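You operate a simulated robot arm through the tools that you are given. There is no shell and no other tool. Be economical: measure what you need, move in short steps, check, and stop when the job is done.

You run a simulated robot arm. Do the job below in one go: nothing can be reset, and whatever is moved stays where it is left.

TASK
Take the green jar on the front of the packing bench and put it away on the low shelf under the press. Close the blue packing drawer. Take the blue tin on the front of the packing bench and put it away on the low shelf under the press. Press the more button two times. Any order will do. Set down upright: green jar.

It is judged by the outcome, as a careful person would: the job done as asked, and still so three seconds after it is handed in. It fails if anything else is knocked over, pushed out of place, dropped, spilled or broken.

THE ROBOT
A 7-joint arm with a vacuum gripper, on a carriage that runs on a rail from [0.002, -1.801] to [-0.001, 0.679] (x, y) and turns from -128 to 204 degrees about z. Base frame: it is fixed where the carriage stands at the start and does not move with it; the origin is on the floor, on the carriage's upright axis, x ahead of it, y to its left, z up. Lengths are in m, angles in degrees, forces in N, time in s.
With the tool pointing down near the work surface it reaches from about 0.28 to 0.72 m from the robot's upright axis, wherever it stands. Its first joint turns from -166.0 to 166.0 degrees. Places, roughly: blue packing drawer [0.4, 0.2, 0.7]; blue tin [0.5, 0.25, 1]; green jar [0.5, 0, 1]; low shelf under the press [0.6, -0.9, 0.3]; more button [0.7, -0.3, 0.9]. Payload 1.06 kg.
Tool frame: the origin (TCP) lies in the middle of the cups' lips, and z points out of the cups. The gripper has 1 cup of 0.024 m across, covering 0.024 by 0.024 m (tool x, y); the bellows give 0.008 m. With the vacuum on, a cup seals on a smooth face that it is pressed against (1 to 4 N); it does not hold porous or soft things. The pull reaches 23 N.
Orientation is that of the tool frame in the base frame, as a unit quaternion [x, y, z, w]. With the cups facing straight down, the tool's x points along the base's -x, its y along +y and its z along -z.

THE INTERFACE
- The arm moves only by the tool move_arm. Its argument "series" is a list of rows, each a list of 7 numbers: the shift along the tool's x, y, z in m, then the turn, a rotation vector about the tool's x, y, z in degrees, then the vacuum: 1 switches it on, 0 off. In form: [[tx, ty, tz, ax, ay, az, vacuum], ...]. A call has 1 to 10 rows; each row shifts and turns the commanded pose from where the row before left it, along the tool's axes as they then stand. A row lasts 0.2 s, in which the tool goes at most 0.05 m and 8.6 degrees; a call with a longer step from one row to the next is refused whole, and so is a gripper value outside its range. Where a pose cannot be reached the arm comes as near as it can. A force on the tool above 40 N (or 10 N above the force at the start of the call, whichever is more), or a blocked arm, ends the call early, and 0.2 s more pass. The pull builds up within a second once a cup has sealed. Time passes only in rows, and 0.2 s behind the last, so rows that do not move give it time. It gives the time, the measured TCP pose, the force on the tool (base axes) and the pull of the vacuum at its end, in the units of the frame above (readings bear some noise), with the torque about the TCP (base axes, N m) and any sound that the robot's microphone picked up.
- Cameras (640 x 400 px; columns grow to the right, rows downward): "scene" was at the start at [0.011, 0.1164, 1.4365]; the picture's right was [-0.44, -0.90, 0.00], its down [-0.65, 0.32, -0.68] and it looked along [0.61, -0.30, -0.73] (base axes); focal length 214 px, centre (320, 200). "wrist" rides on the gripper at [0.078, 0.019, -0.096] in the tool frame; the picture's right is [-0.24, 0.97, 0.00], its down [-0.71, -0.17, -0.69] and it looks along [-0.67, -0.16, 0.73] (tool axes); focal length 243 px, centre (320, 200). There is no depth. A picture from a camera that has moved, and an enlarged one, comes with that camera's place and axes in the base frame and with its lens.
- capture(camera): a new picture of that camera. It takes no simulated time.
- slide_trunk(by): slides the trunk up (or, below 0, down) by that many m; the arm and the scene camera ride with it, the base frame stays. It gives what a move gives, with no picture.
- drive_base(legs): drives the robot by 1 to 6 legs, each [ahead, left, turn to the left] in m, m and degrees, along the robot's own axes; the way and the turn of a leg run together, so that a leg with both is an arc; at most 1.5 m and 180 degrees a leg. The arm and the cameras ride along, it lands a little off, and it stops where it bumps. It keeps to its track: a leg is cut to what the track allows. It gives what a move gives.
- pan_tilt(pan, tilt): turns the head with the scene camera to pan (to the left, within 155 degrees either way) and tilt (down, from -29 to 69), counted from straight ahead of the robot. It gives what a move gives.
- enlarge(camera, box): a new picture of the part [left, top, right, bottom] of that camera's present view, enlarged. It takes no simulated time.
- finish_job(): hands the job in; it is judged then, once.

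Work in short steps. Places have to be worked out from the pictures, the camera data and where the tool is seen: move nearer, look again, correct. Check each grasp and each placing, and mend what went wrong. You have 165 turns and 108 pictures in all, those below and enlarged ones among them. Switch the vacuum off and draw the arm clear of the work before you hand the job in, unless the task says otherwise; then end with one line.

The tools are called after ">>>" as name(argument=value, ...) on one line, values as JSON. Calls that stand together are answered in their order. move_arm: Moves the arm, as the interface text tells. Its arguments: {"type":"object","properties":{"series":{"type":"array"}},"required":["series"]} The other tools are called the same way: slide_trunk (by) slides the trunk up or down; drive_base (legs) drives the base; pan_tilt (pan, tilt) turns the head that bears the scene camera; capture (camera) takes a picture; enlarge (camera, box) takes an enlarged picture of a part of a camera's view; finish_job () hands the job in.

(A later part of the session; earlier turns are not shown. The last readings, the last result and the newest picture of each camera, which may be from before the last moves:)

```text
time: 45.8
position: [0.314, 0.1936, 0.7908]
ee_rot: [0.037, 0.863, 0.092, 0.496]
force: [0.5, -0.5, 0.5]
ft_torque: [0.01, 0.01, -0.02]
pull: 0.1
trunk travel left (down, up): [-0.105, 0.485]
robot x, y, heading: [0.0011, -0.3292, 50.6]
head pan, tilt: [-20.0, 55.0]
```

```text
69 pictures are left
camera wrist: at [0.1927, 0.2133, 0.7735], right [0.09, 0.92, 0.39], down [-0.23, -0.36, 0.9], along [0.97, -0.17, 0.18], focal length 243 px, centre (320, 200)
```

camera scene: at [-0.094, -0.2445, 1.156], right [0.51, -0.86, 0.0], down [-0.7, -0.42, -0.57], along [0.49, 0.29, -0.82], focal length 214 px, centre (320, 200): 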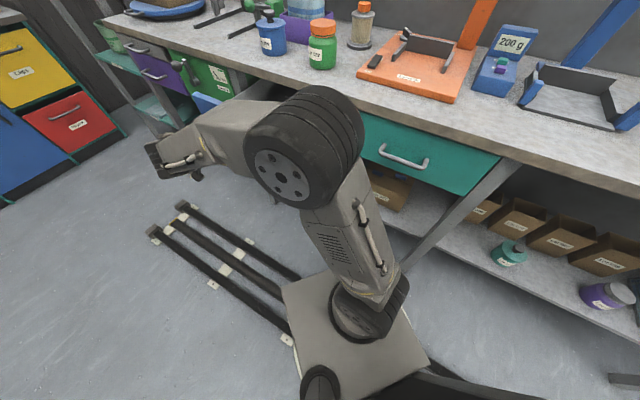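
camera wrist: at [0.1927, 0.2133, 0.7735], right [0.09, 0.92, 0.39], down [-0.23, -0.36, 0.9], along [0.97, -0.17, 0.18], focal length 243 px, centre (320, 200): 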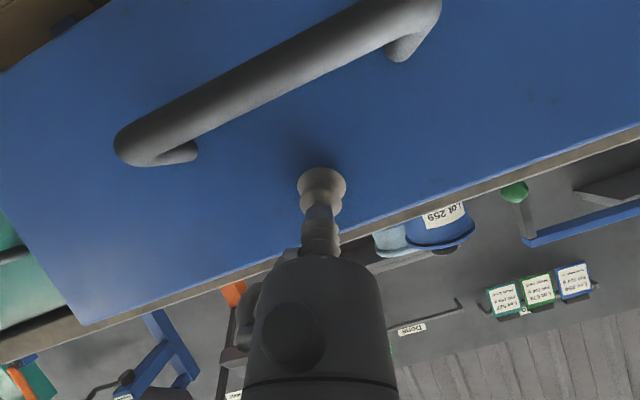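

The drawer slides along with the tool. I keep pushing until it stops.

>>> move_arm(series=[[-0.0076, -0.0005, 0.0129, 0, 0, 0, 0], [-0.0076, -0.0005, 0.0129, 0, 0, 0, 0], [-0.0076, -0.0005, 0.0129, 0, 0, 0, 0], [-0.005, -0.0003, 0.0086, 0, 0, 0, 0]])

>>> capture(camera="wrist")

```text
time: 46.8
position: [0.3687, 0.1966, 0.7932]
ee_rot: [0.036, 0.863, 0.093, 0.496]
force: [-2.1, -0.5, -0.2]
ft_torque: [0.05, 0.03, -0.04]
pull: 0.1
trunk travel left (down, up): [-0.105, 0.485]
robot x, y, heading: [-0.0011, -0.329, 50.9]
head pan, tilt: [-20.0, 55.0]
```

```text
68 pictures are left
camera wrist: at [0.2471, 0.2149, 0.7755], right [0.09, 0.92, 0.39], down [-0.23, -0.36, 0.9], along [0.97, -0.17, 0.18], focal length 243 px, centre (320, 200)
```

wrist: 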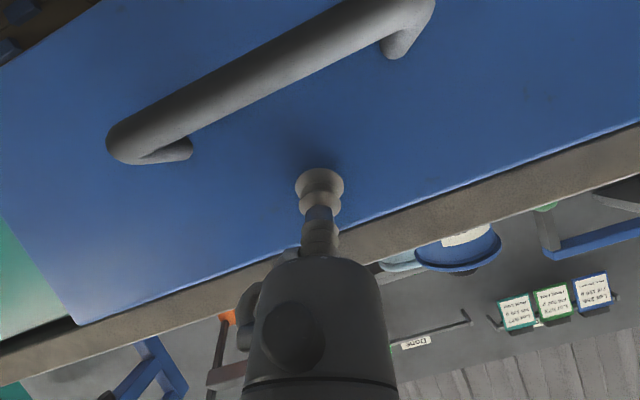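

Panel still seems to stand proud of the teal neighbour. I continue in small steps.

>>> move_arm(series=[[-0.0038, -0.0003, 0.0065, 0, 0, 0, 0], [-0.0038, -0.0003, 0.0065, 0, 0, 0, 0], [-0.0038, -0.0003, 0.0065, 0, 0, 0, 0]])

>>> capture(camera="wrist")

```text
time: 47.6
position: [0.3917, 0.1959, 0.7919]
ee_rot: [0.035, 0.863, 0.094, 0.496]
force: [-1.5, 0.2, -0.2]
ft_torque: [0.01, 0.0, 0.08]
pull: 0.0
trunk travel left (down, up): [-0.105, 0.485]
robot x, y, heading: [0.0031, -0.3326, 50.9]
head pan, tilt: [-20.0, 55.0]
```

```text
67 pictures are left
camera wrist: at [0.2696, 0.2143, 0.7746], right [0.09, 0.92, 0.39], down [-0.23, -0.36, 0.9], along [0.97, -0.17, 0.18], focal length 243 px, centre (320, 200)
```

wrist: 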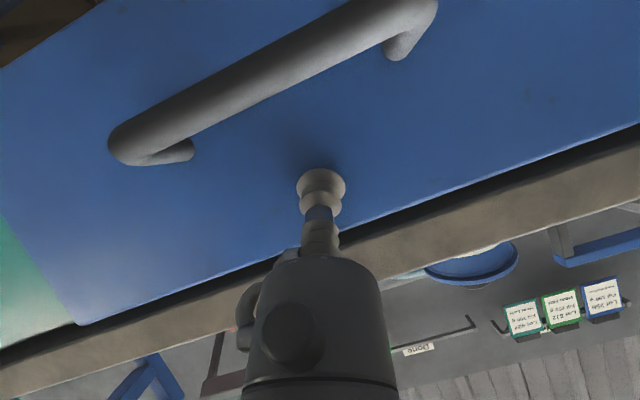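

Still moving freely with about 2 N. A few more small steps until the force rises.

>>> move_arm(series=[[-0.0025, -0.0002, 0.0043, 0, 0, 0, 0], [-0.0025, -0.0002, 0.0043, 0, 0, 0, 0], [-0.0025, -0.0002, 0.0043, 0, 0, 0, 0], [-0.0025, -0.0002, 0.0043, 0, 0, 0, 0]])

>>> capture(camera="wrist")

```text
time: 48.6
position: [0.4105, 0.1964, 0.7926]
ee_rot: [0.036, 0.863, 0.093, 0.496]
force: [-4.7, 0.3, -0.2]
ft_torque: [-0.03, -0.05, -0.02]
pull: 0.0
trunk travel left (down, up): [-0.105, 0.485]
robot x, y, heading: [-0.0013, -0.332, 50.8]
head pan, tilt: [-20.0, 55.0]
```

```text
66 pictures are left
camera wrist: at [0.2888, 0.2142, 0.7746], right [0.09, 0.92, 0.39], down [-0.23, -0.36, 0.9], along [0.97, -0.17, 0.18], focal length 243 px, centre (320, 200)
```

wrist: 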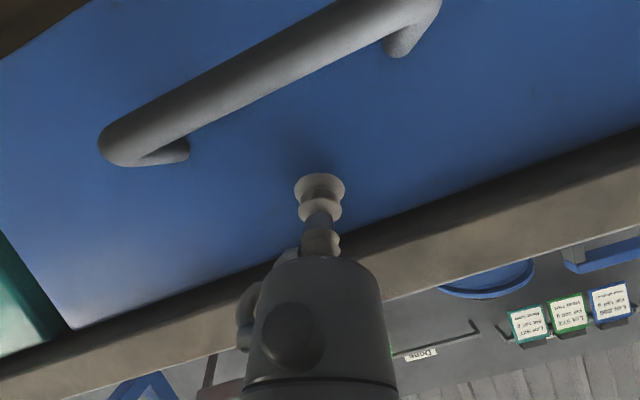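

The force is rising and the bellows are being compressed, so the drawer seems shut. One more little push to confirm.

>>> move_arm(series=[[-0.0015, -0.0001, 0.0026, 0, 0, 0, 0], [-0.0015, -0.0001, 0.0026, 0, 0, 0, 0], [0, 0, 0, 0, 0, 0, 0]])

>>> capture(camera="wrist")

```text
time: 49.4
position: [0.4138, 0.1963, 0.7935]
ee_rot: [0.033, 0.863, 0.095, 0.496]
force: [-28.6, -5.5, 0.1]
ft_torque: [0.21, -0.3, -0.06]
pull: 0.1
trunk travel left (down, up): [-0.105, 0.485]
robot x, y, heading: [0.0029, -0.3311, 50.8]
head pan, tilt: [-20.0, 55.0]
```

```text
65 pictures are left
camera wrist: at [0.2921, 0.2141, 0.7754], right [0.09, 0.92, 0.39], down [-0.23, -0.36, 0.9], along [0.97, -0.17, 0.18], focal length 243 px, centre (320, 200)
```

wrist: 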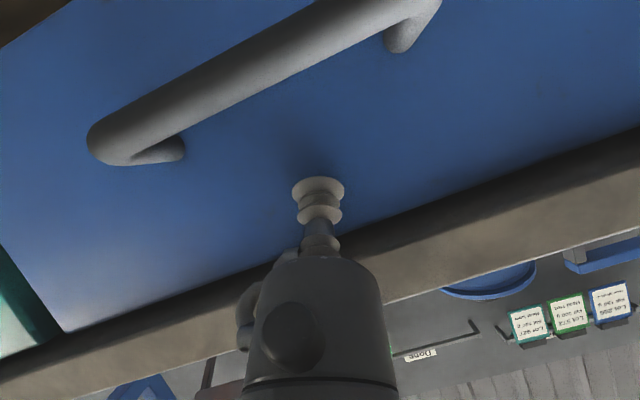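

28 N with no travel: the drawer is shut against its stop. I back off and rise clear.

>>> move_arm(series=[[0.0101, 0.0007, -0.0172, 0, 0, 0, 0], [0.0152, 0.001, -0.0258, 0, 0, 0, 0], [0.0152, 0.001, -0.0258, 0, 0, 0, 0], [0.0152, 0.001, -0.0258, 0, 0, 0, 0], [0.0152, 0.001, -0.0258, 0, 0, 0, 0], [0.0152, 0.001, -0.0258, 0, 0, 0, 0]])

>>> slide_trunk(by=0.4)

>>> pan_tilt(pan=-20, tilt=50)

>>> capture(camera="scene")

```text
time: 50.8
position: [0.2472, 0.1974, 0.7916]
ee_rot: [0.035, 0.863, 0.094, 0.496]
force: [0.0, -0.2, 0.7]
ft_torque: [0.01, -0.04, 0.02]
pull: 0.1
trunk travel left (down, up): [-0.105, 0.485]
robot x, y, heading: [-0.0014, -0.3304, 50.7]
head pan, tilt: [-20.0, 55.0]
```

```text
time: 54.7
position: [0.2467, 0.1978, 1.1912]
ee_rot: [0.035, 0.862, 0.094, 0.496]
force: [0.4, -0.6, 0.7]
ft_torque: [0.0, 0.03, -0.02]
pull: 0.0
trunk travel left (down, up): [-0.505, 0.085]
robot x, y, heading: [-0.0018, -0.3335, 50.4]
head pan, tilt: [-20.0, 55.0]
```

```text
time: 55.3
position: [0.247, 0.1958, 1.1907]
ee_rot: [0.034, 0.863, 0.094, 0.496]
force: [-0.6, -0.4, 0.0]
ft_torque: [0.02, -0.03, -0.04]
pull: 0.1
trunk travel left (down, up): [-0.505, 0.085]
robot x, y, heading: [0.0002, -0.3304, 50.8]
head pan, tilt: [-20.0, 50.0]
```

```text
64 pictures are left
camera scene: at [-0.0896, -0.2417, 1.5623], right [0.51, -0.86, 0.0], down [-0.66, -0.39, -0.64], along [0.55, 0.33, -0.77], focal length 214 px, centre (320, 200)
```

scene: 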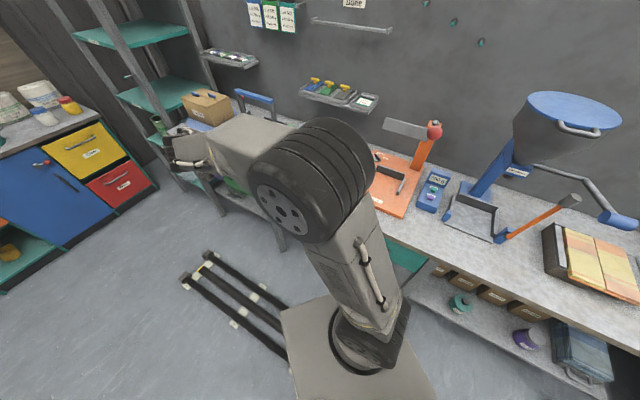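

I bring the tool back to vertical here, high in front of the bench.

>>> move_arm(series=[[0, 0, 0, 1.9, 8.35, 0, 0], [0, 0, 0, 1.9, 8.35, 0, 0], [0, 0, 0, 1.9, 8.35, 0, 0], [0, 0, 0, 1.9, 8.35, 0, 0], [0, 0, 0, 1.9, 8.35, 0, 0], [0, 0, 0, 1.9, 8.35, 0, 0], [0, 0, 0, 1.9, 8.35, 0, 0]])

>>> capture(camera="wrist")

```text
time: 56.9
position: [0.2468, 0.198, 1.1932]
ee_rot: [0.039, 0.999, 0.003, 0.004]
force: [-0.5, -0.1, 0.3]
ft_torque: [0.05, 0.03, 0.0]
pull: 0.0
trunk travel left (down, up): [-0.505, 0.085]
robot x, y, heading: [0.0023, -0.3301, 51.0]
head pan, tilt: [-20.0, 50.0]
```

```text
63 pictures are left
camera wrist: at [0.1701, 0.2215, 1.2848], right [0.31, 0.95, 0.01], down [0.69, -0.23, 0.69], along [0.66, -0.21, -0.72], focal length 243 px, centre (320, 200)
```

wrist: 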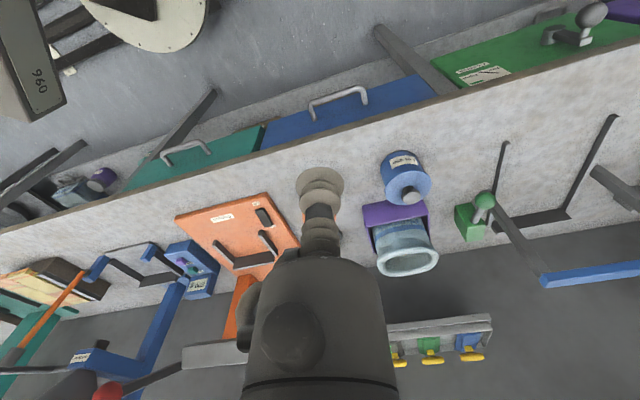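

The drawer now sits flush with its neighbour. Jar is near [0.52, 0.11], tin knob near [0.52, 0.293, 0.95]. I move over the jar, staying high.

>>> move_arm(series=[[-0.0427, -0.0113, 0.0083, 0, 0, 0, 0], [-0.0427, -0.0113, 0.0083, 0, 0, 0, 0], [-0.0427, -0.0113, 0.0083, 0, 0, 0, 0], [-0.0427, -0.0113, 0.0083, 0, 0, 0, 0], [-0.0427, -0.0113, 0.0083, 0, 0, 0, 0], [-0.0427, -0.0113, 0.0083, 0, 0, 0, 0]])

>>> capture(camera="wrist")

>>> capture(camera="scene")

```text
time: 58.3
position: [0.4995, 0.1083, 1.1444]
ee_rot: [0.041, 0.999, 0.002, 0.005]
force: [-1.7, -0.2, 0.8]
ft_torque: [0.0, -0.02, 0.0]
pull: 0.1
trunk travel left (down, up): [-0.505, 0.085]
robot x, y, heading: [-0.0015, -0.33, 50.9]
head pan, tilt: [-20.0, 50.0]
```

```text
62 pictures are left
camera wrist: at [0.4225, 0.1328, 1.2372], right [0.31, 0.95, 0.01], down [0.68, -0.23, 0.69], along [0.66, -0.21, -0.72], focal length 243 px, centre (320, 200)
```

wrist: 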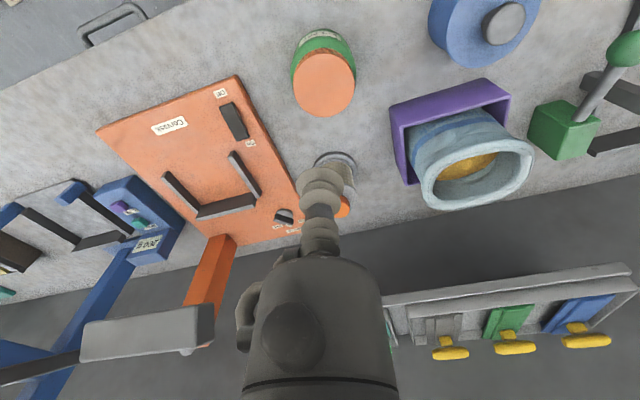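

```text
61 pictures are left
camera scene: at [-0.0895, -0.2416, 1.5623], right [0.51, -0.86, 0.0], down [-0.66, -0.39, -0.64], along [0.55, 0.33, -0.77], focal length 214 px, centre (320, 200)
```

scene: 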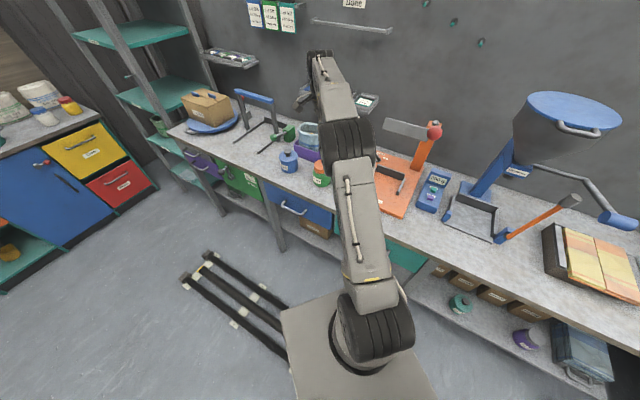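

The jar's lid centre is about [0.514, 0.111] with its top at z≈0.95–0.96. I descend to z≈1.0 over it and look again.

>>> move_arm(series=[[-0.0047, 0.0014, 0.047, 0, 0, 0, 0], [-0.0047, 0.0014, 0.047, 0, 0, 0, 0], [-0.0047, 0.0014, 0.045, 0, 0, 0, 0]])

>>> capture(camera="wrist")

>>> enlarge(camera="scene", box=[260, 120, 360, 200])

```text
time: 59.1
position: [0.5143, 0.1149, 1.0055]
ee_rot: [0.041, 0.999, 0.002, 0.005]
force: [0.5, 0.0, -0.9]
ft_torque: [-0.01, -0.01, 0.01]
pull: 0.1
trunk travel left (down, up): [-0.505, 0.085]
robot x, y, heading: [-0.0007, -0.3275, 50.6]
head pan, tilt: [-20.0, 50.0]
```

```text
60 pictures are left
camera wrist: at [0.4384, 0.1388, 1.0984], right [0.31, 0.95, 0.01], down [0.68, -0.23, 0.69], along [0.66, -0.21, -0.72], focal length 243 px, centre (320, 200)
```

wrist: 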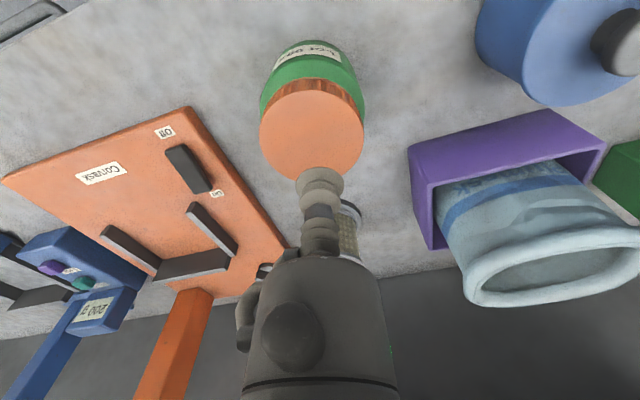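

```text
5.00 times, centred on (310, 160) of scene
camera zoom: at [-0.0895, -0.2416, 1.5624], right [0.51, -0.86, 0.0], down [-0.66, -0.39, -0.64], along [0.55, 0.33, -0.77], focal length 1072 px, centre (370, 400)
```

zoom: 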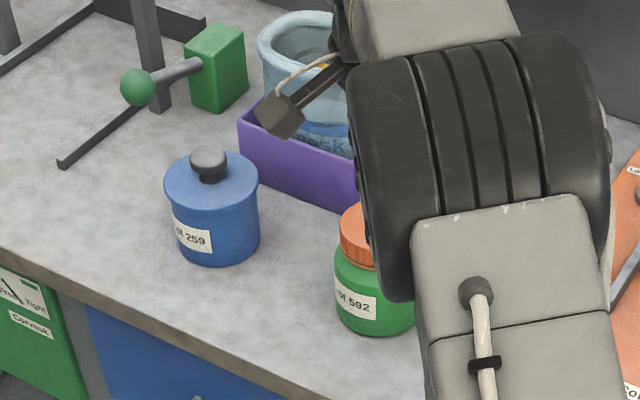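

Lid centre refines to [0.511, 0.111]; I correct and go down with the vacuum on, slowly near the end.

>>> move_arm(series=[[0.0027, -0.0042, 0.02, 0, 0, 0, 1], [0, 0, 0.015, 0, 0, 0, 1], [0, 0, 0.006, 0, 0, 0, 1], [0, 0, 0.005, 0, 0, 0, 1]])

```text
time: 60.1
position: [0.5104, 0.1097, 0.9613]
ee_rot: [0.04, 0.999, 0.004, 0.007]
force: [-0.3, 0.6, 7.3]
ft_torque: [-0.03, 0.06, 0.01]
pull: 22.4
trunk travel left (down, up): [-0.505, 0.085]
robot x, y, heading: [-0.0018, -0.3294, 50.7]
head pan, tilt: [-20.0, 50.0]
```

Sealed with 22.4 N pull at z≈0.961. I lift gently.

>>> move_arm(series=[[0, 0, -0.008, 0, 0, 0, 1], [0, 0, -0.02, 0, 0, 0, 1], [0, 0, -0.04, 0, 0, 0, 1], [0, 0, -0.045, 0, 0, 0, 1], [0, 0, -0.045, 0, 0, 0, 1]])

>>> capture(camera="wrist")

>>> enlarge(camera="scene", box=[240, 80, 400, 200])

```text
time: 61.3
position: [0.5081, 0.1066, 1.118]
ee_rot: [0.041, 0.999, 0.003, 0.005]
force: [0.9, -0.5, -0.7]
ft_torque: [0.0, 0.01, -0.01]
pull: 22.6
trunk travel left (down, up): [-0.505, 0.085]
robot x, y, heading: [0.0022, -0.3327, 50.6]
head pan, tilt: [-20.0, 50.0]
```

```text
58 pictures are left
camera wrist: at [0.4302, 0.1317, 1.2116], right [0.31, 0.95, 0.01], down [0.68, -0.23, 0.69], along [0.66, -0.21, -0.72], focal length 243 px, centre (320, 200)
```

wrist: 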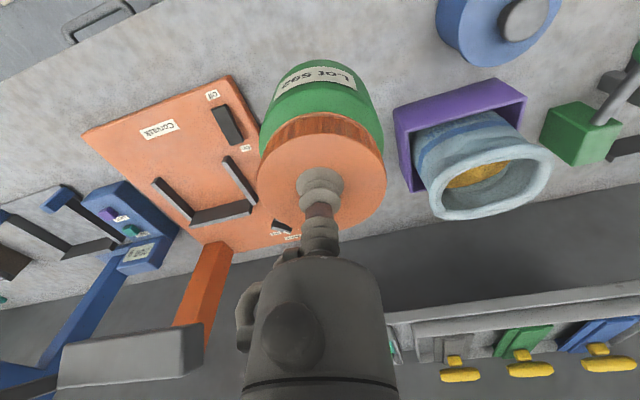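

```text
3.33 times, centred on (320, 140) of scene
camera zoom: at [-0.0895, -0.2417, 1.5623], right [0.51, -0.86, 0.0], down [-0.66, -0.39, -0.64], along [0.55, 0.33, -0.77], focal length 715 px, centre (320, 400)
```

zoom: 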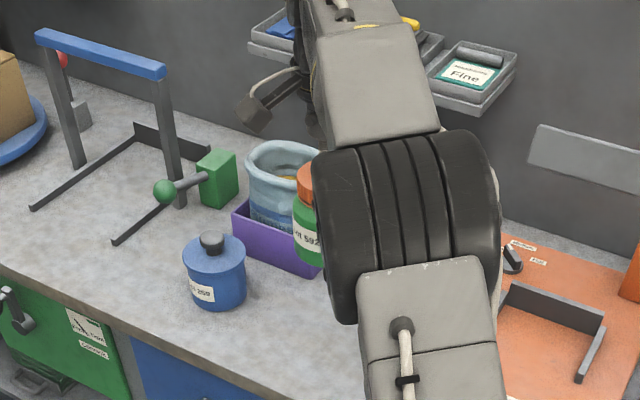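

The jar hangs straight. I pull it back to x≈0.27, in front of the bench edge, before driving along the rail.

>>> move_arm(series=[[0.03, -0.0024, 0, 0, 0, 0, 1], [0.042, -0.0034, 0, 0, 0, 0, 1], [0.042, -0.0034, 0, 0, 0, 0, 1], [0.042, -0.0034, 0, 0, 0, 0, 1], [0.042, -0.0034, 0, 0, 0, 0, 1], [0.042, -0.0034, 0, 0, 0, 0, 1]])

>>> drive_base(legs=[[-0.38, -0.31, 0]])

```text
time: 62.7
position: [0.267, 0.1088, 1.1157]
ee_rot: [0.041, 0.999, 0.002, 0.005]
force: [-0.1, -0.7, -2.4]
ft_torque: [0.02, 0.03, -0.01]
pull: 23.0
trunk travel left (down, up): [-0.505, 0.085]
robot x, y, heading: [-0.0013, -0.328, 50.8]
head pan, tilt: [-20.0, 50.0]
```

```text
time: 65.6
position: [0.2669, -0.3781, 1.1151]
ee_rot: [0.039, 0.999, 0.002, 0.006]
force: [0.5, 0.1, -1.0]
ft_torque: [0.01, -0.01, 0.02]
pull: 22.8
trunk travel left (down, up): [-0.505, 0.085]
robot x, y, heading: [-0.0001, -0.8202, 50.9]
head pan, tilt: [-20.0, 50.0]
```

The drive went cleanly with the jar held. I drive the same distance again and then lower the trunk.

>>> drive_base(legs=[[-0.38, -0.31, 0]])

>>> slide_trunk(by=-0.45)

>>> capture(camera="wrist")

>>> capture(camera="scene")

```text
time: 68.5
position: [0.2682, -0.8706, 1.115]
ee_rot: [0.041, 0.999, 0.002, 0.005]
force: [0.0, 0.8, -1.4]
ft_torque: [0.01, 0.01, 0.0]
pull: 22.7
trunk travel left (down, up): [-0.505, 0.085]
robot x, y, heading: [0.0021, -1.3084, 50.8]
head pan, tilt: [-20.0, 50.0]
```

```text
refused: -0.45 is not a number from -0.4 to 0.4
```

```text
56 pictures are left
camera wrist: at [0.1919, -0.8454, 1.2083], right [0.31, 0.95, 0.01], down [0.68, -0.23, 0.69], along [0.66, -0.21, -0.72], focal length 243 px, centre (320, 200)
```

wrist: 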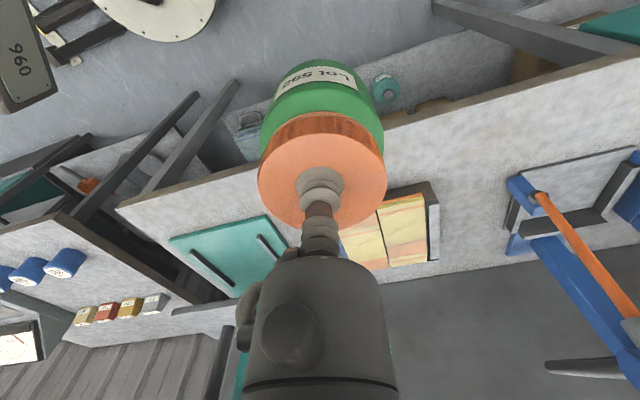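

```text
55 pictures are left
camera scene: at [-0.0884, -1.2196, 1.5623], right [0.51, -0.86, 0.0], down [-0.66, -0.39, -0.64], along [0.55, 0.33, -0.77], focal length 214 px, centre (320, 200)
```

scene: 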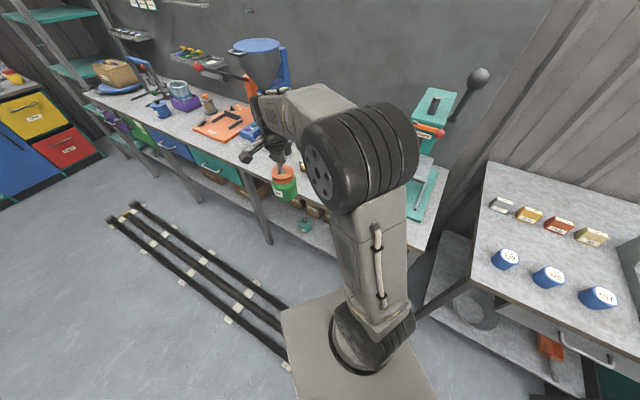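

Now lower the trunk by 0.4 (limit per call) and look at the shelf from there.

>>> slide_trunk(by=-0.4)

>>> capture(camera="wrist")

>>> capture(camera="scene")

```text
time: 72.3
position: [0.269, -0.8696, 0.7152]
ee_rot: [0.041, 0.999, 0.003, 0.006]
force: [0.0, -0.1, -0.8]
ft_torque: [-0.01, -0.01, 0.02]
pull: 22.9
trunk travel left (down, up): [-0.105, 0.485]
robot x, y, heading: [0.0023, -1.3093, 50.8]
head pan, tilt: [-20.0, 50.0]
```

```text
54 pictures are left
camera wrist: at [0.1919, -0.8453, 0.8083], right [0.31, 0.95, 0.01], down [0.68, -0.23, 0.69], along [0.66, -0.21, -0.72], focal length 243 px, centre (320, 200)
```

wrist: 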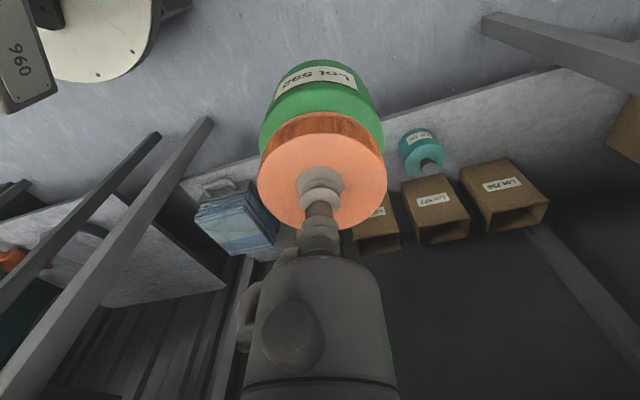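

```text
53 pictures are left
camera scene: at [-0.0884, -1.2194, 1.1623], right [0.51, -0.86, 0.0], down [-0.66, -0.39, -0.64], along [0.55, 0.33, -0.77], focal length 214 px, centre (320, 200)
```

scene: 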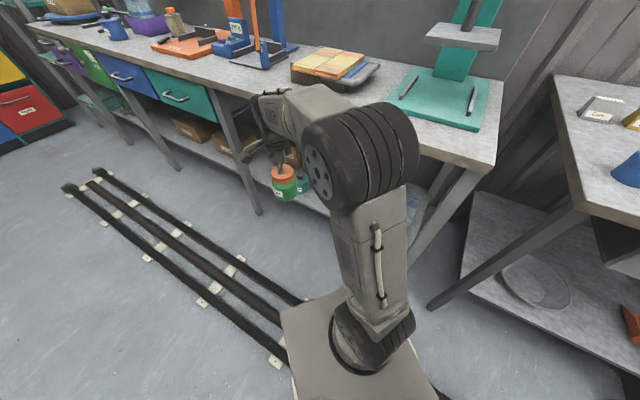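

The shelf is visible below: teal jar near [0.58, -0.71], shelf front edge x≈0.47. To keep the target within reach I shift the base 0.13 m along, lower the trunk fully and bring the jar to z≈0.5, still in front of the bench.

>>> drive_base(legs=[[0.1, 0.082, 0]])

>>> slide_trunk(by=-0.1)

>>> move_arm(series=[[0, -0.02, 0.04, 0, 0, 0, 1], [0, -0.02, 0.04, 0, 0, 0, 1], [0, -0.02, 0.035, 0, 0, 0, 1]])

>>> capture(camera="scene")

>>> capture(camera="wrist")

```text
time: 73.6
position: [0.2683, -0.7402, 0.7139]
ee_rot: [0.04, 0.999, 0.002, 0.004]
force: [0.0, -0.5, -0.3]
ft_torque: [-0.01, 0.01, 0.01]
pull: 22.6
trunk travel left (down, up): [-0.105, 0.485]
robot x, y, heading: [-0.0011, -1.1809, 50.9]
head pan, tilt: [-20.0, 50.0]
```

```text
time: 75.0
position: [0.2684, -0.7404, 0.6158]
ee_rot: [0.04, 0.999, 0.003, 0.006]
force: [0.4, -0.5, -1.0]
ft_torque: [-0.01, 0.01, 0.03]
pull: 22.6
trunk travel left (down, up): [-0.005, 0.585]
robot x, y, heading: [0.0031, -1.1792, 50.5]
head pan, tilt: [-20.0, 50.0]
```

```text
time: 75.8
position: [0.2618, -0.7989, 0.4994]
ee_rot: [0.04, 0.999, 0.003, 0.006]
force: [-0.5, 1.0, -0.6]
ft_torque: [-0.01, -0.02, -0.03]
pull: 23.0
trunk travel left (down, up): [-0.005, 0.585]
robot x, y, heading: [0.0001, -1.1768, 50.9]
head pan, tilt: [-20.0, 50.0]
```

```text
52 pictures are left
camera scene: at [-0.0887, -1.0902, 1.0624], right [0.51, -0.86, 0.0], down [-0.66, -0.39, -0.64], along [0.55, 0.33, -0.77], focal length 214 px, centre (320, 200)
```

scene: 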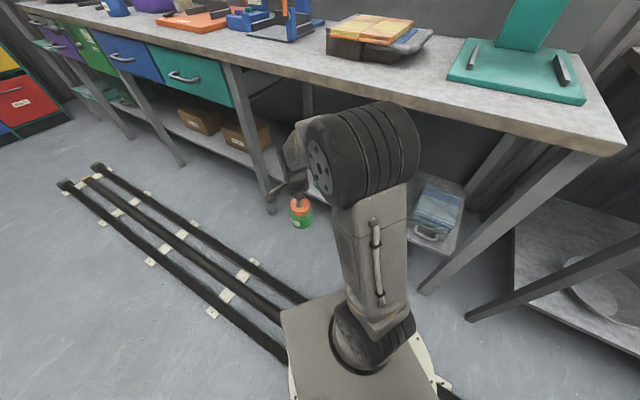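

```text
51 pictures are left
camera wrist: at [0.1856, -0.775, 0.5922], right [0.31, 0.95, 0.01], down [0.68, -0.23, 0.69], along [0.66, -0.21, -0.72], focal length 243 px, centre (320, 200)
```

wrist: 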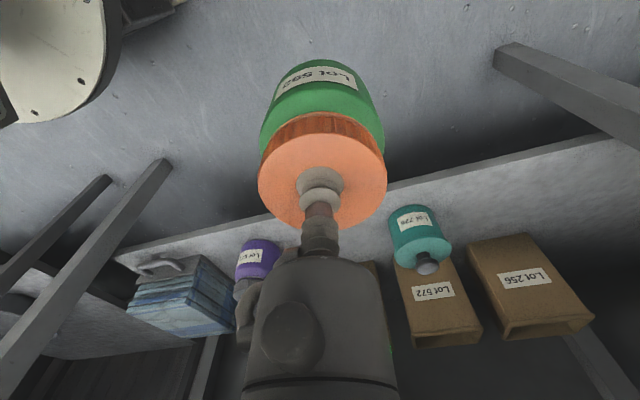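

From two viewpoints the shelf top is at z≈0.28 with front edge x≈0.48; teal spans y -0.675…-0.755 and purple's edge is near -0.995. I'll put the jar at [0.56, -0.815] and leave room for the tin at y≈-0.925. Moving in under the bench part way.

>>> move_arm(series=[[-0.0373, 0.001, 0.006, 0, 0, 0, 1], [-0.0373, 0.001, 0.006, 0, 0, 0, 1], [-0.0373, 0.001, 0.006, 0, 0, 0, 1], [-0.0373, 0.001, 0.006, 0, 0, 0, 1], [-0.0373, 0.001, 0.006, 0, 0, 0, 1]])

>>> capture(camera="wrist")

>>> capture(camera="scene")

```text
time: 77.0
position: [0.4512, -0.8089, 0.4722]
ee_rot: [0.04, 0.999, 0.002, 0.005]
force: [0.8, 0.3, -2.8]
ft_torque: [-0.05, 0.03, -0.03]
pull: 22.7
trunk travel left (down, up): [-0.005, 0.585]
robot x, y, heading: [0.0029, -1.1788, 50.7]
head pan, tilt: [-20.0, 50.0]
```

```text
50 pictures are left
camera wrist: at [0.3746, -0.7851, 0.5648], right [0.31, 0.95, 0.01], down [0.68, -0.23, 0.69], along [0.66, -0.21, -0.72], focal length 243 px, centre (320, 200)
```

wrist: 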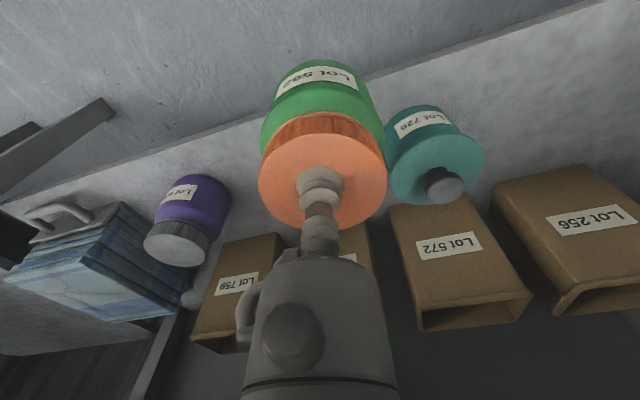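

```text
49 pictures are left
camera scene: at [-0.0888, -1.0902, 1.0623], right [0.51, -0.86, 0.0], down [-0.66, -0.39, -0.64], along [0.55, 0.33, -0.77], focal length 214 px, centre (320, 200)
```

scene: 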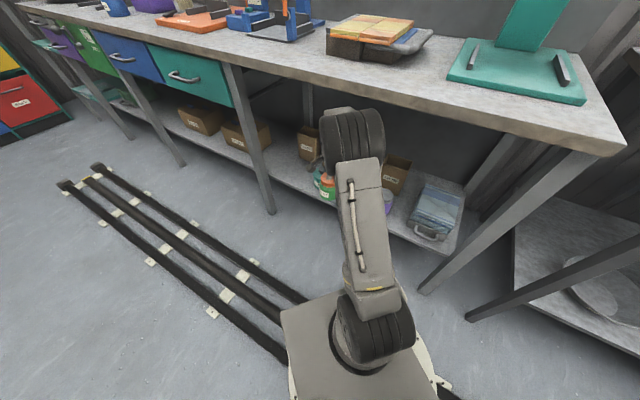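

Clearances look fine. Jar goes to y≈-0.823; I move on to [0.56, -0.823] at z≈0.41, then look before setting down.

>>> move_arm(series=[[-0.0366, -0.0017, 0.01, 0, 0, 0, 1], [-0.0366, -0.0017, 0.02, 0, 0, 0, 1], [-0.0366, -0.0017, 0.03, 0, 0, 0, 1]])

>>> capture(camera="wrist")

>>> enlarge(camera="scene", box=[260, 100, 420, 240])

```text
time: 77.8
position: [0.5615, -0.8241, 0.4126]
ee_rot: [0.04, 0.999, 0.002, 0.005]
force: [-0.7, 0.9, -0.1]
ft_torque: [0.01, -0.02, 0.05]
pull: 23.0
trunk travel left (down, up): [-0.005, 0.585]
robot x, y, heading: [0.0007, -1.1765, 50.7]
head pan, tilt: [-20.0, 50.0]
```

```text
48 pictures are left
camera wrist: at [0.484, -0.7986, 0.5053], right [0.31, 0.95, 0.01], down [0.68, -0.23, 0.69], along [0.66, -0.21, -0.72], focal length 243 px, centre (320, 200)
```

wrist: 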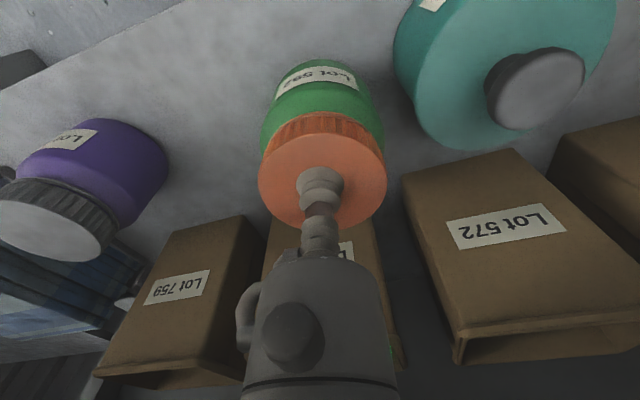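

```text
2.86 times, centred on (340, 170) of scene
camera zoom: at [-0.089, -1.0903, 1.0624], right [0.51, -0.86, 0.0], down [-0.66, -0.39, -0.64], along [0.55, 0.33, -0.77], focal length 613 px, centre (263, 286)
```

zoom: 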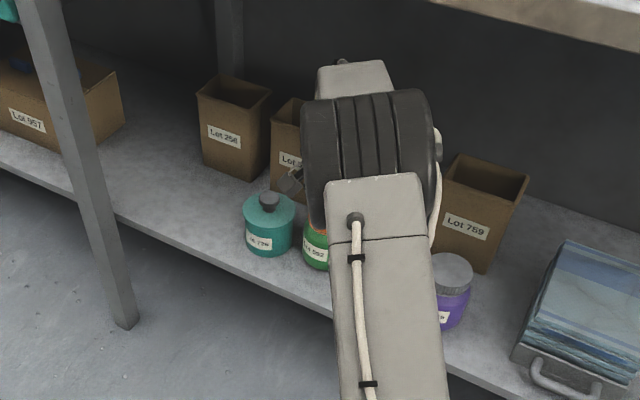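

The jar hangs between teal and purple, clear of both. I lower it in small steps feeling for the shelf.

>>> move_arm(series=[[0, 0, 0.015, 0, 0, 0, 1], [0, 0, 0.01, 0, 0, 0, 1], [0, 0, 0.005, 0, 0, 0, 1], [0, 0, 0.004, 0, 0, 0, 1]])

```text
time: 78.6
position: [0.5638, -0.8219, 0.3918]
ee_rot: [0.041, 0.999, 0.006, 0.012]
force: [-6.6, -3.1, 21.3]
ft_torque: [-0.04, 0.03, 0.01]
pull: 23.1
trunk travel left (down, up): [-0.005, 0.585]
robot x, y, heading: [-0.0009, -1.1832, 50.7]
head pan, tilt: [-20.0, 50.0]
stopped in row 4: the force on the tool passed its limit at 45 N (the readings are from after the stop); the commanded pose is now the measured one
```

It has met the shelf at z≈0.392 (shelf top ≈0.30). I ease the pressure off a little, then switch the vacuum off.

>>> move_arm(series=[[0, 0, -0.002, 0, 0, 0, 1], [0, 0, 0, 0, 0, 0, 1]])

>>> capture(camera="wrist")

```text
time: 79.2
position: [0.5628, -0.821, 0.3917]
ee_rot: [0.041, 0.999, 0.006, 0.011]
force: [3.4, -0.8, 14.5]
ft_torque: [-0.03, 0.03, -0.04]
pull: 23.6
trunk travel left (down, up): [-0.005, 0.585]
robot x, y, heading: [0.0024, -1.1766, 50.9]
head pan, tilt: [-20.0, 50.0]
```

```text
46 pictures are left
camera wrist: at [0.4849, -0.7979, 0.4843], right [0.31, 0.95, 0.02], down [0.68, -0.23, 0.7], along [0.67, -0.21, -0.72], focal length 243 px, centre (320, 200)
```

wrist: 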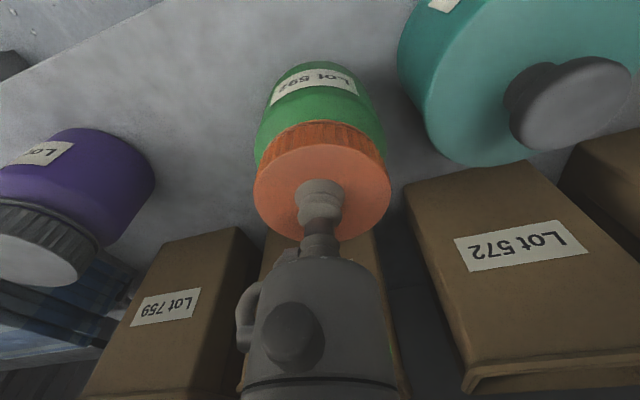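

Still 14 N pressed; ease off a few millimetres more, then release.

>>> move_arm(series=[[0, 0, -0.002, 0, 0, 0, 1], [0, 0, -0.001, 0, 0, 0, 1]])

>>> move_arm(series=[[0, 0, 0, 0, 0, 0, 0], [0, 0, 0, 0, 0, 0, 0], [0, 0, 0, 0, 0, 0, 0], [0, 0, 0, 0, 0, 0, 0], [0, 0, 0, 0, 0, 0, 0]])

```text
time: 79.8
position: [0.5628, -0.8209, 0.3922]
ee_rot: [0.04, 0.999, 0.005, 0.008]
force: [-0.2, -1.3, 2.9]
ft_torque: [-0.01, -0.02, -0.02]
pull: 23.5
trunk travel left (down, up): [-0.005, 0.585]
robot x, y, heading: [0.0032, -1.1776, 50.9]
head pan, tilt: [-20.0, 50.0]
```

```text
time: 81.0
position: [0.5627, -0.8215, 0.3941]
ee_rot: [0.04, 0.999, 0.005, 0.009]
force: [-0.9, -0.3, 5.1]
ft_torque: [0.0, -0.01, 0.01]
pull: 0.0
trunk travel left (down, up): [-0.005, 0.585]
robot x, y, heading: [0.0022, -1.1789, 50.8]
head pan, tilt: [-20.0, 50.0]
```

Released (pull 0). I rise straight up 6 cm and check.

>>> move_arm(series=[[0, 0, -0.01, 0, 0, 0, 0], [0, 0, -0.02, 0, 0, 0, 0], [0, 0, -0.03, 0, 0, 0, 0]])

>>> capture(camera="wrist")

```text
time: 81.8
position: [0.5609, -0.8239, 0.4524]
ee_rot: [0.041, 0.999, 0.004, 0.009]
force: [-0.6, 1.0, 0.1]
ft_torque: [-0.01, -0.04, 0.04]
pull: 0.1
trunk travel left (down, up): [-0.005, 0.585]
robot x, y, heading: [-0.0001, -1.1779, 50.7]
head pan, tilt: [-20.0, 50.0]
```

```text
45 pictures are left
camera wrist: at [0.4839, -0.7994, 0.546], right [0.31, 0.95, 0.01], down [0.68, -0.23, 0.7], along [0.66, -0.21, -0.72], focal length 243 px, centre (320, 200)
```

wrist: 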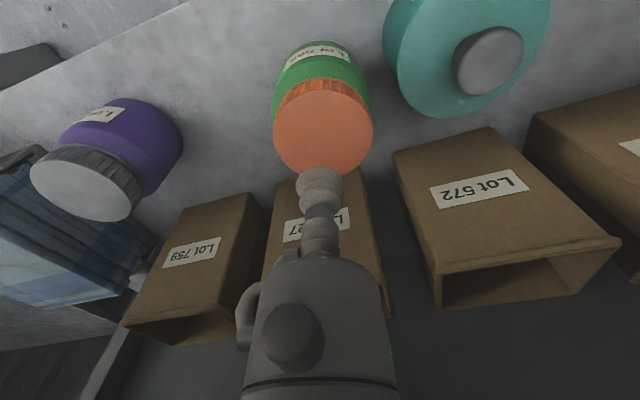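

The jar stands upright where planned. I retract straight out from under the bench.

>>> move_arm(series=[[0, 0, -0.02, 0, 0, 0, 0], [0.0374, -0.003, -0.003, 0, 0, 0, 0], [0.0374, -0.003, -0.003, 0, 0, 0, 0], [0.0374, -0.003, -0.003, 0, 0, 0, 0], [0.0374, -0.003, -0.003, 0, 0, 0, 0], [0.0374, -0.003, -0.003, 0, 0, 0, 0], [0.0374, -0.003, -0.003, 0, 0, 0, 0], [0.0374, -0.003, -0.003, 0, 0, 0, 0], [0.0374, -0.003, -0.003, 0, 0, 0, 0]])

>>> capture(camera="wrist")

```text
time: 83.8
position: [0.2599, -0.8228, 0.4917]
ee_rot: [0.04, 0.999, 0.005, 0.009]
force: [-0.5, 0.8, 0.4]
ft_torque: [0.01, 0.0, -0.03]
pull: 0.1
trunk travel left (down, up): [-0.005, 0.585]
robot x, y, heading: [-0.0016, -1.1775, 50.8]
head pan, tilt: [-20.0, 50.0]
```

```text
44 pictures are left
camera wrist: at [0.1832, -0.7988, 0.5845], right [0.31, 0.95, 0.01], down [0.68, -0.23, 0.7], along [0.66, -0.21, -0.72], focal length 243 px, centre (320, 200)
```

wrist: 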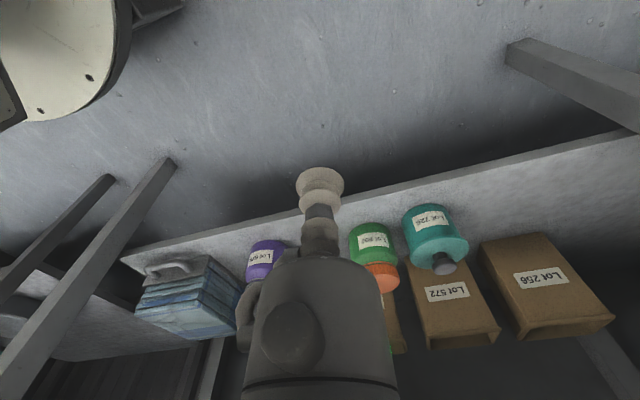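

Jar stands fine beside the teal one. Raise the trunk and drive back for the tin.

>>> slide_trunk(by=0.4)

>>> slide_trunk(by=0.12)

>>> drive_base(legs=[[0.798, 0.651, 0]])

>>> move_arm(series=[[0, 0, -0.04, 0, 0, 0, 0], [0, 0, -0.04, 0, 0, 0, 0], [-0.04, 0.0032, -0.02, 0, 0, 0, 0], [-0.04, 0.0032, 0, 0, 0, 0, 0]])

>>> capture(camera="wrist")

>>> capture(camera="scene")

```text
time: 87.6
position: [0.2609, -0.8226, 0.8918]
ee_rot: [0.04, 0.999, 0.005, 0.009]
force: [0.3, 0.6, 0.6]
ft_torque: [0.02, 0.0, 0.01]
pull: 0.0
trunk travel left (down, up): [-0.405, 0.185]
robot x, y, heading: [0.0042, -1.1782, 50.7]
head pan, tilt: [-20.0, 50.0]
```

```text
time: 89.1
position: [0.2616, -0.8239, 1.0117]
ee_rot: [0.041, 0.999, 0.004, 0.009]
force: [0.4, -0.6, 0.5]
ft_torque: [0.01, -0.01, 0.0]
pull: 0.0
trunk travel left (down, up): [-0.525, 0.065]
robot x, y, heading: [0.0018, -1.1805, 51.0]
head pan, tilt: [-20.0, 50.0]
```

```text
time: 94.4
position: [0.2569, 0.1956, 1.0117]
ee_rot: [0.036, 0.999, 0.006, 0.01]
force: [0.9, -1.0, 0.5]
ft_torque: [-0.04, 0.03, -0.01]
pull: 0.1
trunk travel left (down, up): [-0.525, 0.065]
robot x, y, heading: [-0.003, -0.1642, 51.6]
head pan, tilt: [-20.0, 50.0]
```

```text
time: 95.4
position: [0.3388, 0.1964, 1.1125]
ee_rot: [0.035, 0.999, 0.004, 0.009]
force: [-0.8, -0.2, 0.5]
ft_torque: [-0.02, -0.01, -0.03]
pull: 0.1
trunk travel left (down, up): [-0.525, 0.065]
robot x, y, heading: [-0.0, -0.1616, 51.4]
head pan, tilt: [-20.0, 50.0]
```

```text
43 pictures are left
camera wrist: at [0.2606, 0.2199, 1.2046], right [0.3, 0.95, 0.01], down [0.68, -0.23, 0.7], along [0.67, -0.2, -0.72], focal length 243 px, centre (320, 200)
```

wrist: 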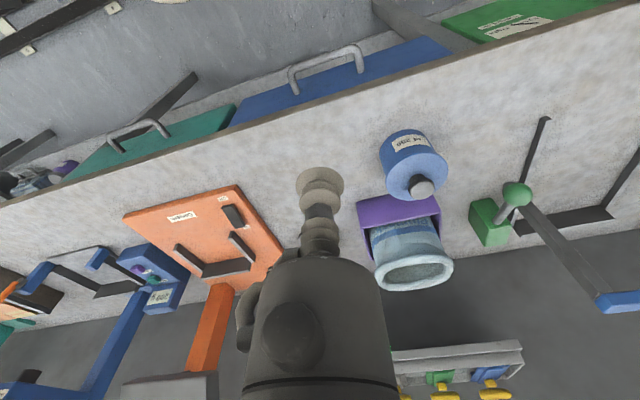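

```text
42 pictures are left
camera scene: at [-0.0903, -0.0751, 1.5823], right [0.52, -0.85, 0.0], down [-0.65, -0.4, -0.64], along [0.55, 0.33, -0.77], focal length 214 px, centre (320, 200)
```

scene: 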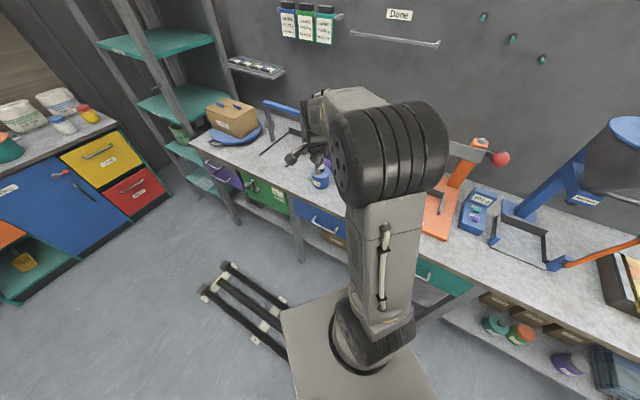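

Over to the tin: I move above it at z≈1.11 for a close look at its lid and knob.

>>> move_arm(series=[[-0.0317, 0.0203, 0, 0, 0, 0, 0], [-0.0317, 0.0203, 0, 0, 0, 0, 0], [-0.0317, 0.0203, 0, 0, 0, 0, 0], [-0.0317, 0.0203, 0, 0, 0, 0, 0]])

>>> capture(camera="wrist")

```text
time: 96.4
position: [0.4674, 0.2676, 1.1165]
ee_rot: [0.035, 0.999, 0.005, 0.009]
force: [-0.1, 0.2, 0.2]
ft_torque: [0.01, 0.0, 0.0]
pull: 0.1
trunk travel left (down, up): [-0.525, 0.065]
robot x, y, heading: [-0.0021, -0.1631, 51.3]
head pan, tilt: [-20.0, 50.0]
```

```text
41 pictures are left
camera wrist: at [0.3896, 0.2911, 1.2088], right [0.3, 0.95, 0.01], down [0.68, -0.23, 0.7], along [0.67, -0.2, -0.72], focal length 243 px, centre (320, 200)
```

wrist: 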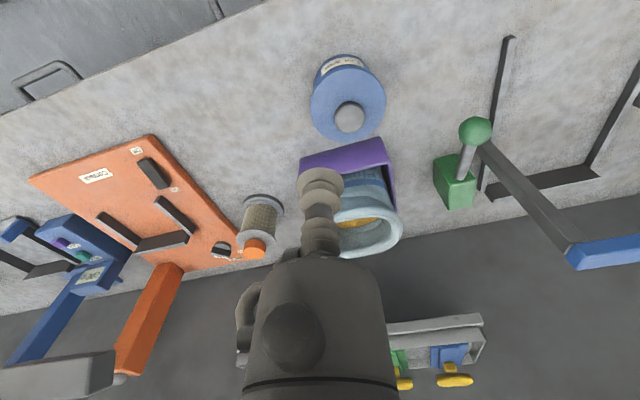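

Tin: lid radius ≈0.041, flat-looking knob ≈0.031 across at about [0.507, 0.290, 0.97]. I come closer for an exact look.

>>> move_arm(series=[[-0.0128, 0.0082, 0.03, 0, 0, 0, 0], [-0.0128, 0.0082, 0.03, 0, 0, 0, 0], [-0.0128, 0.0082, 0.03, 0, 0, 0, 0]])

>>> enlarge(camera="wrist", box=[220, 30, 460, 230])

```text
time: 97.2
position: [0.5085, 0.2898, 1.0267]
ee_rot: [0.035, 0.999, 0.005, 0.009]
force: [-0.2, 0.0, -0.5]
ft_torque: [-0.01, 0.01, 0.01]
pull: 0.0
trunk travel left (down, up): [-0.525, 0.065]
robot x, y, heading: [0.0012, -0.1611, 51.5]
head pan, tilt: [-20.0, 50.0]
```

```text
2.00 times, centred on (340, 130) of wrist
camera zoom: at [0.4307, 0.3133, 1.119], right [0.3, 0.95, 0.01], down [0.68, -0.23, 0.7], along [0.67, -0.2, -0.72], focal length 485 px, centre (280, 340)
```

zoom: 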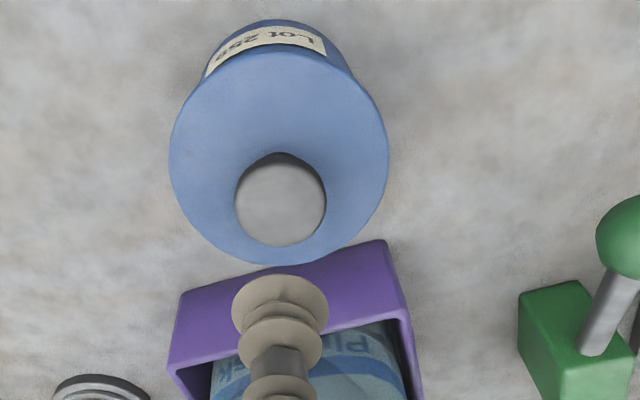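

The knob top is a flat disc centred at about [0.507, 0.2915, 0.97]. I descend on it with the vacuum on in small steps.

>>> move_arm(series=[[0.0011, 0.0016, 0.025, 0, 0, 0, 1], [0, 0, 0.014, 0, 0, 0, 1], [0, 0, 0.008, 0, 0, 0, 1], [0, 0, 0.004, 0, 0, 0, 1]])

```text
time: 98.2
position: [0.5099, 0.2919, 0.9772]
ee_rot: [0.036, 0.999, 0.005, 0.009]
force: [0.2, 0.7, 0.0]
ft_torque: [0.02, 0.02, -0.02]
pull: 0.1
trunk travel left (down, up): [-0.525, 0.065]
robot x, y, heading: [-0.0003, -0.1648, 51.3]
head pan, tilt: [-20.0, 50.0]
```

No contact yet at z 0.977; I continue in 3 mm steps.

>>> move_arm(series=[[0, 0, 0.003, 0, 0, 0, 1], [0, 0, 0.003, 0, 0, 0, 1], [0, 0, 0.002, 0, 0, 0, 1]])

```text
time: 99.0
position: [0.5092, 0.2913, 0.9678]
ee_rot: [0.036, 0.999, 0.005, 0.009]
force: [0.9, 0.9, 0.0]
ft_torque: [0.01, 0.0, -0.01]
pull: 0.1
trunk travel left (down, up): [-0.525, 0.065]
robot x, y, heading: [0.0005, -0.1651, 51.5]
head pan, tilt: [-20.0, 50.0]
```

>>> move_arm(series=[[0, 0, 0.003, 0, 0, 0, 1], [0, 0, 0.003, 0, 0, 0, 1], [0, 0, 0.002, 0, 0, 0, 1]])

>>> enlarge(camera="wrist", box=[220, 100, 460, 300])

```text
time: 99.8
position: [0.5086, 0.2938, 0.9631]
ee_rot: [0.036, 0.999, 0.006, 0.011]
force: [-0.3, 4.5, 16.0]
ft_torque: [-0.1, 0.08, 0.01]
pull: 22.8
trunk travel left (down, up): [-0.525, 0.065]
robot x, y, heading: [0.0015, -0.1641, 51.7]
head pan, tilt: [-20.0, 50.0]
```

```text
2.00 times, centred on (340, 200) of wrist
camera zoom: at [0.4314, 0.3159, 1.0556], right [0.3, 0.95, 0.02], down [0.68, -0.23, 0.7], along [0.67, -0.2, -0.72], focal length 485 px, centre (280, 200)
```

zoom: 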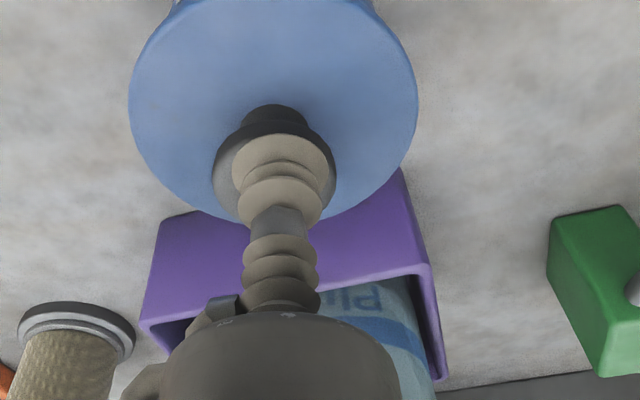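

Sealed on the knob with 22.8 N. I lift gently and check that the whole tin comes, not just the lid.

>>> move_arm(series=[[0, 0, -0.006, 0, 0, 0, 1], [0, 0, -0.01, 0, 0, 0, 1], [0, 0, -0.02, 0, 0, 0, 1], [0, 0, -0.02, 0, 0, 0, 1]])

>>> capture(camera="wrist")

>>> enlarge(camera="scene", box=[240, 100, 400, 220])

```text
time: 100.8
position: [0.5081, 0.2908, 1.0166]
ee_rot: [0.036, 0.999, 0.004, 0.009]
force: [-0.1, 0.1, -1.7]
ft_torque: [-0.03, 0.02, 0.02]
pull: 23.3
trunk travel left (down, up): [-0.525, 0.065]
robot x, y, heading: [0.0006, -0.1655, 51.1]
head pan, tilt: [-20.0, 50.0]
```

```text
38 pictures are left
camera wrist: at [0.4302, 0.3147, 1.1092], right [0.3, 0.95, 0.01], down [0.68, -0.23, 0.7], along [0.67, -0.2, -0.72], focal length 243 px, centre (320, 200)
```

wrist: 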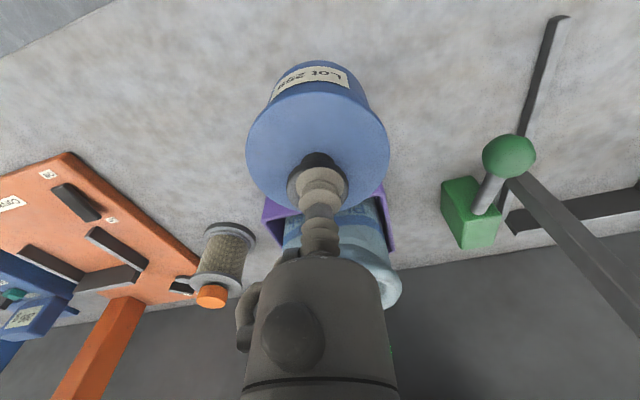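

```text
3.33 times, centred on (320, 160) of scene
camera zoom: at [-0.0905, -0.0752, 1.5823], right [0.52, -0.85, 0.0], down [-0.65, -0.4, -0.64], along [0.55, 0.33, -0.77], focal length 715 px, centre (320, 333)
```

zoom: 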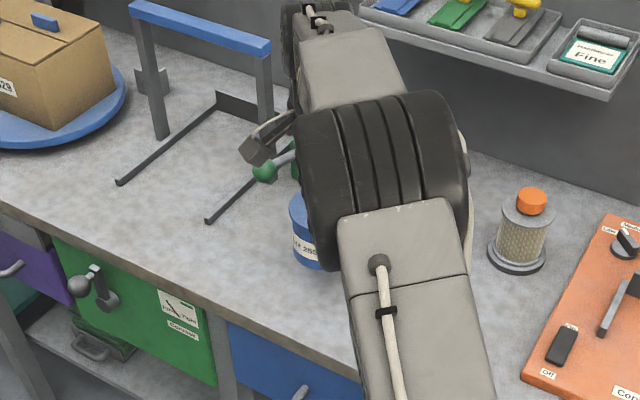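

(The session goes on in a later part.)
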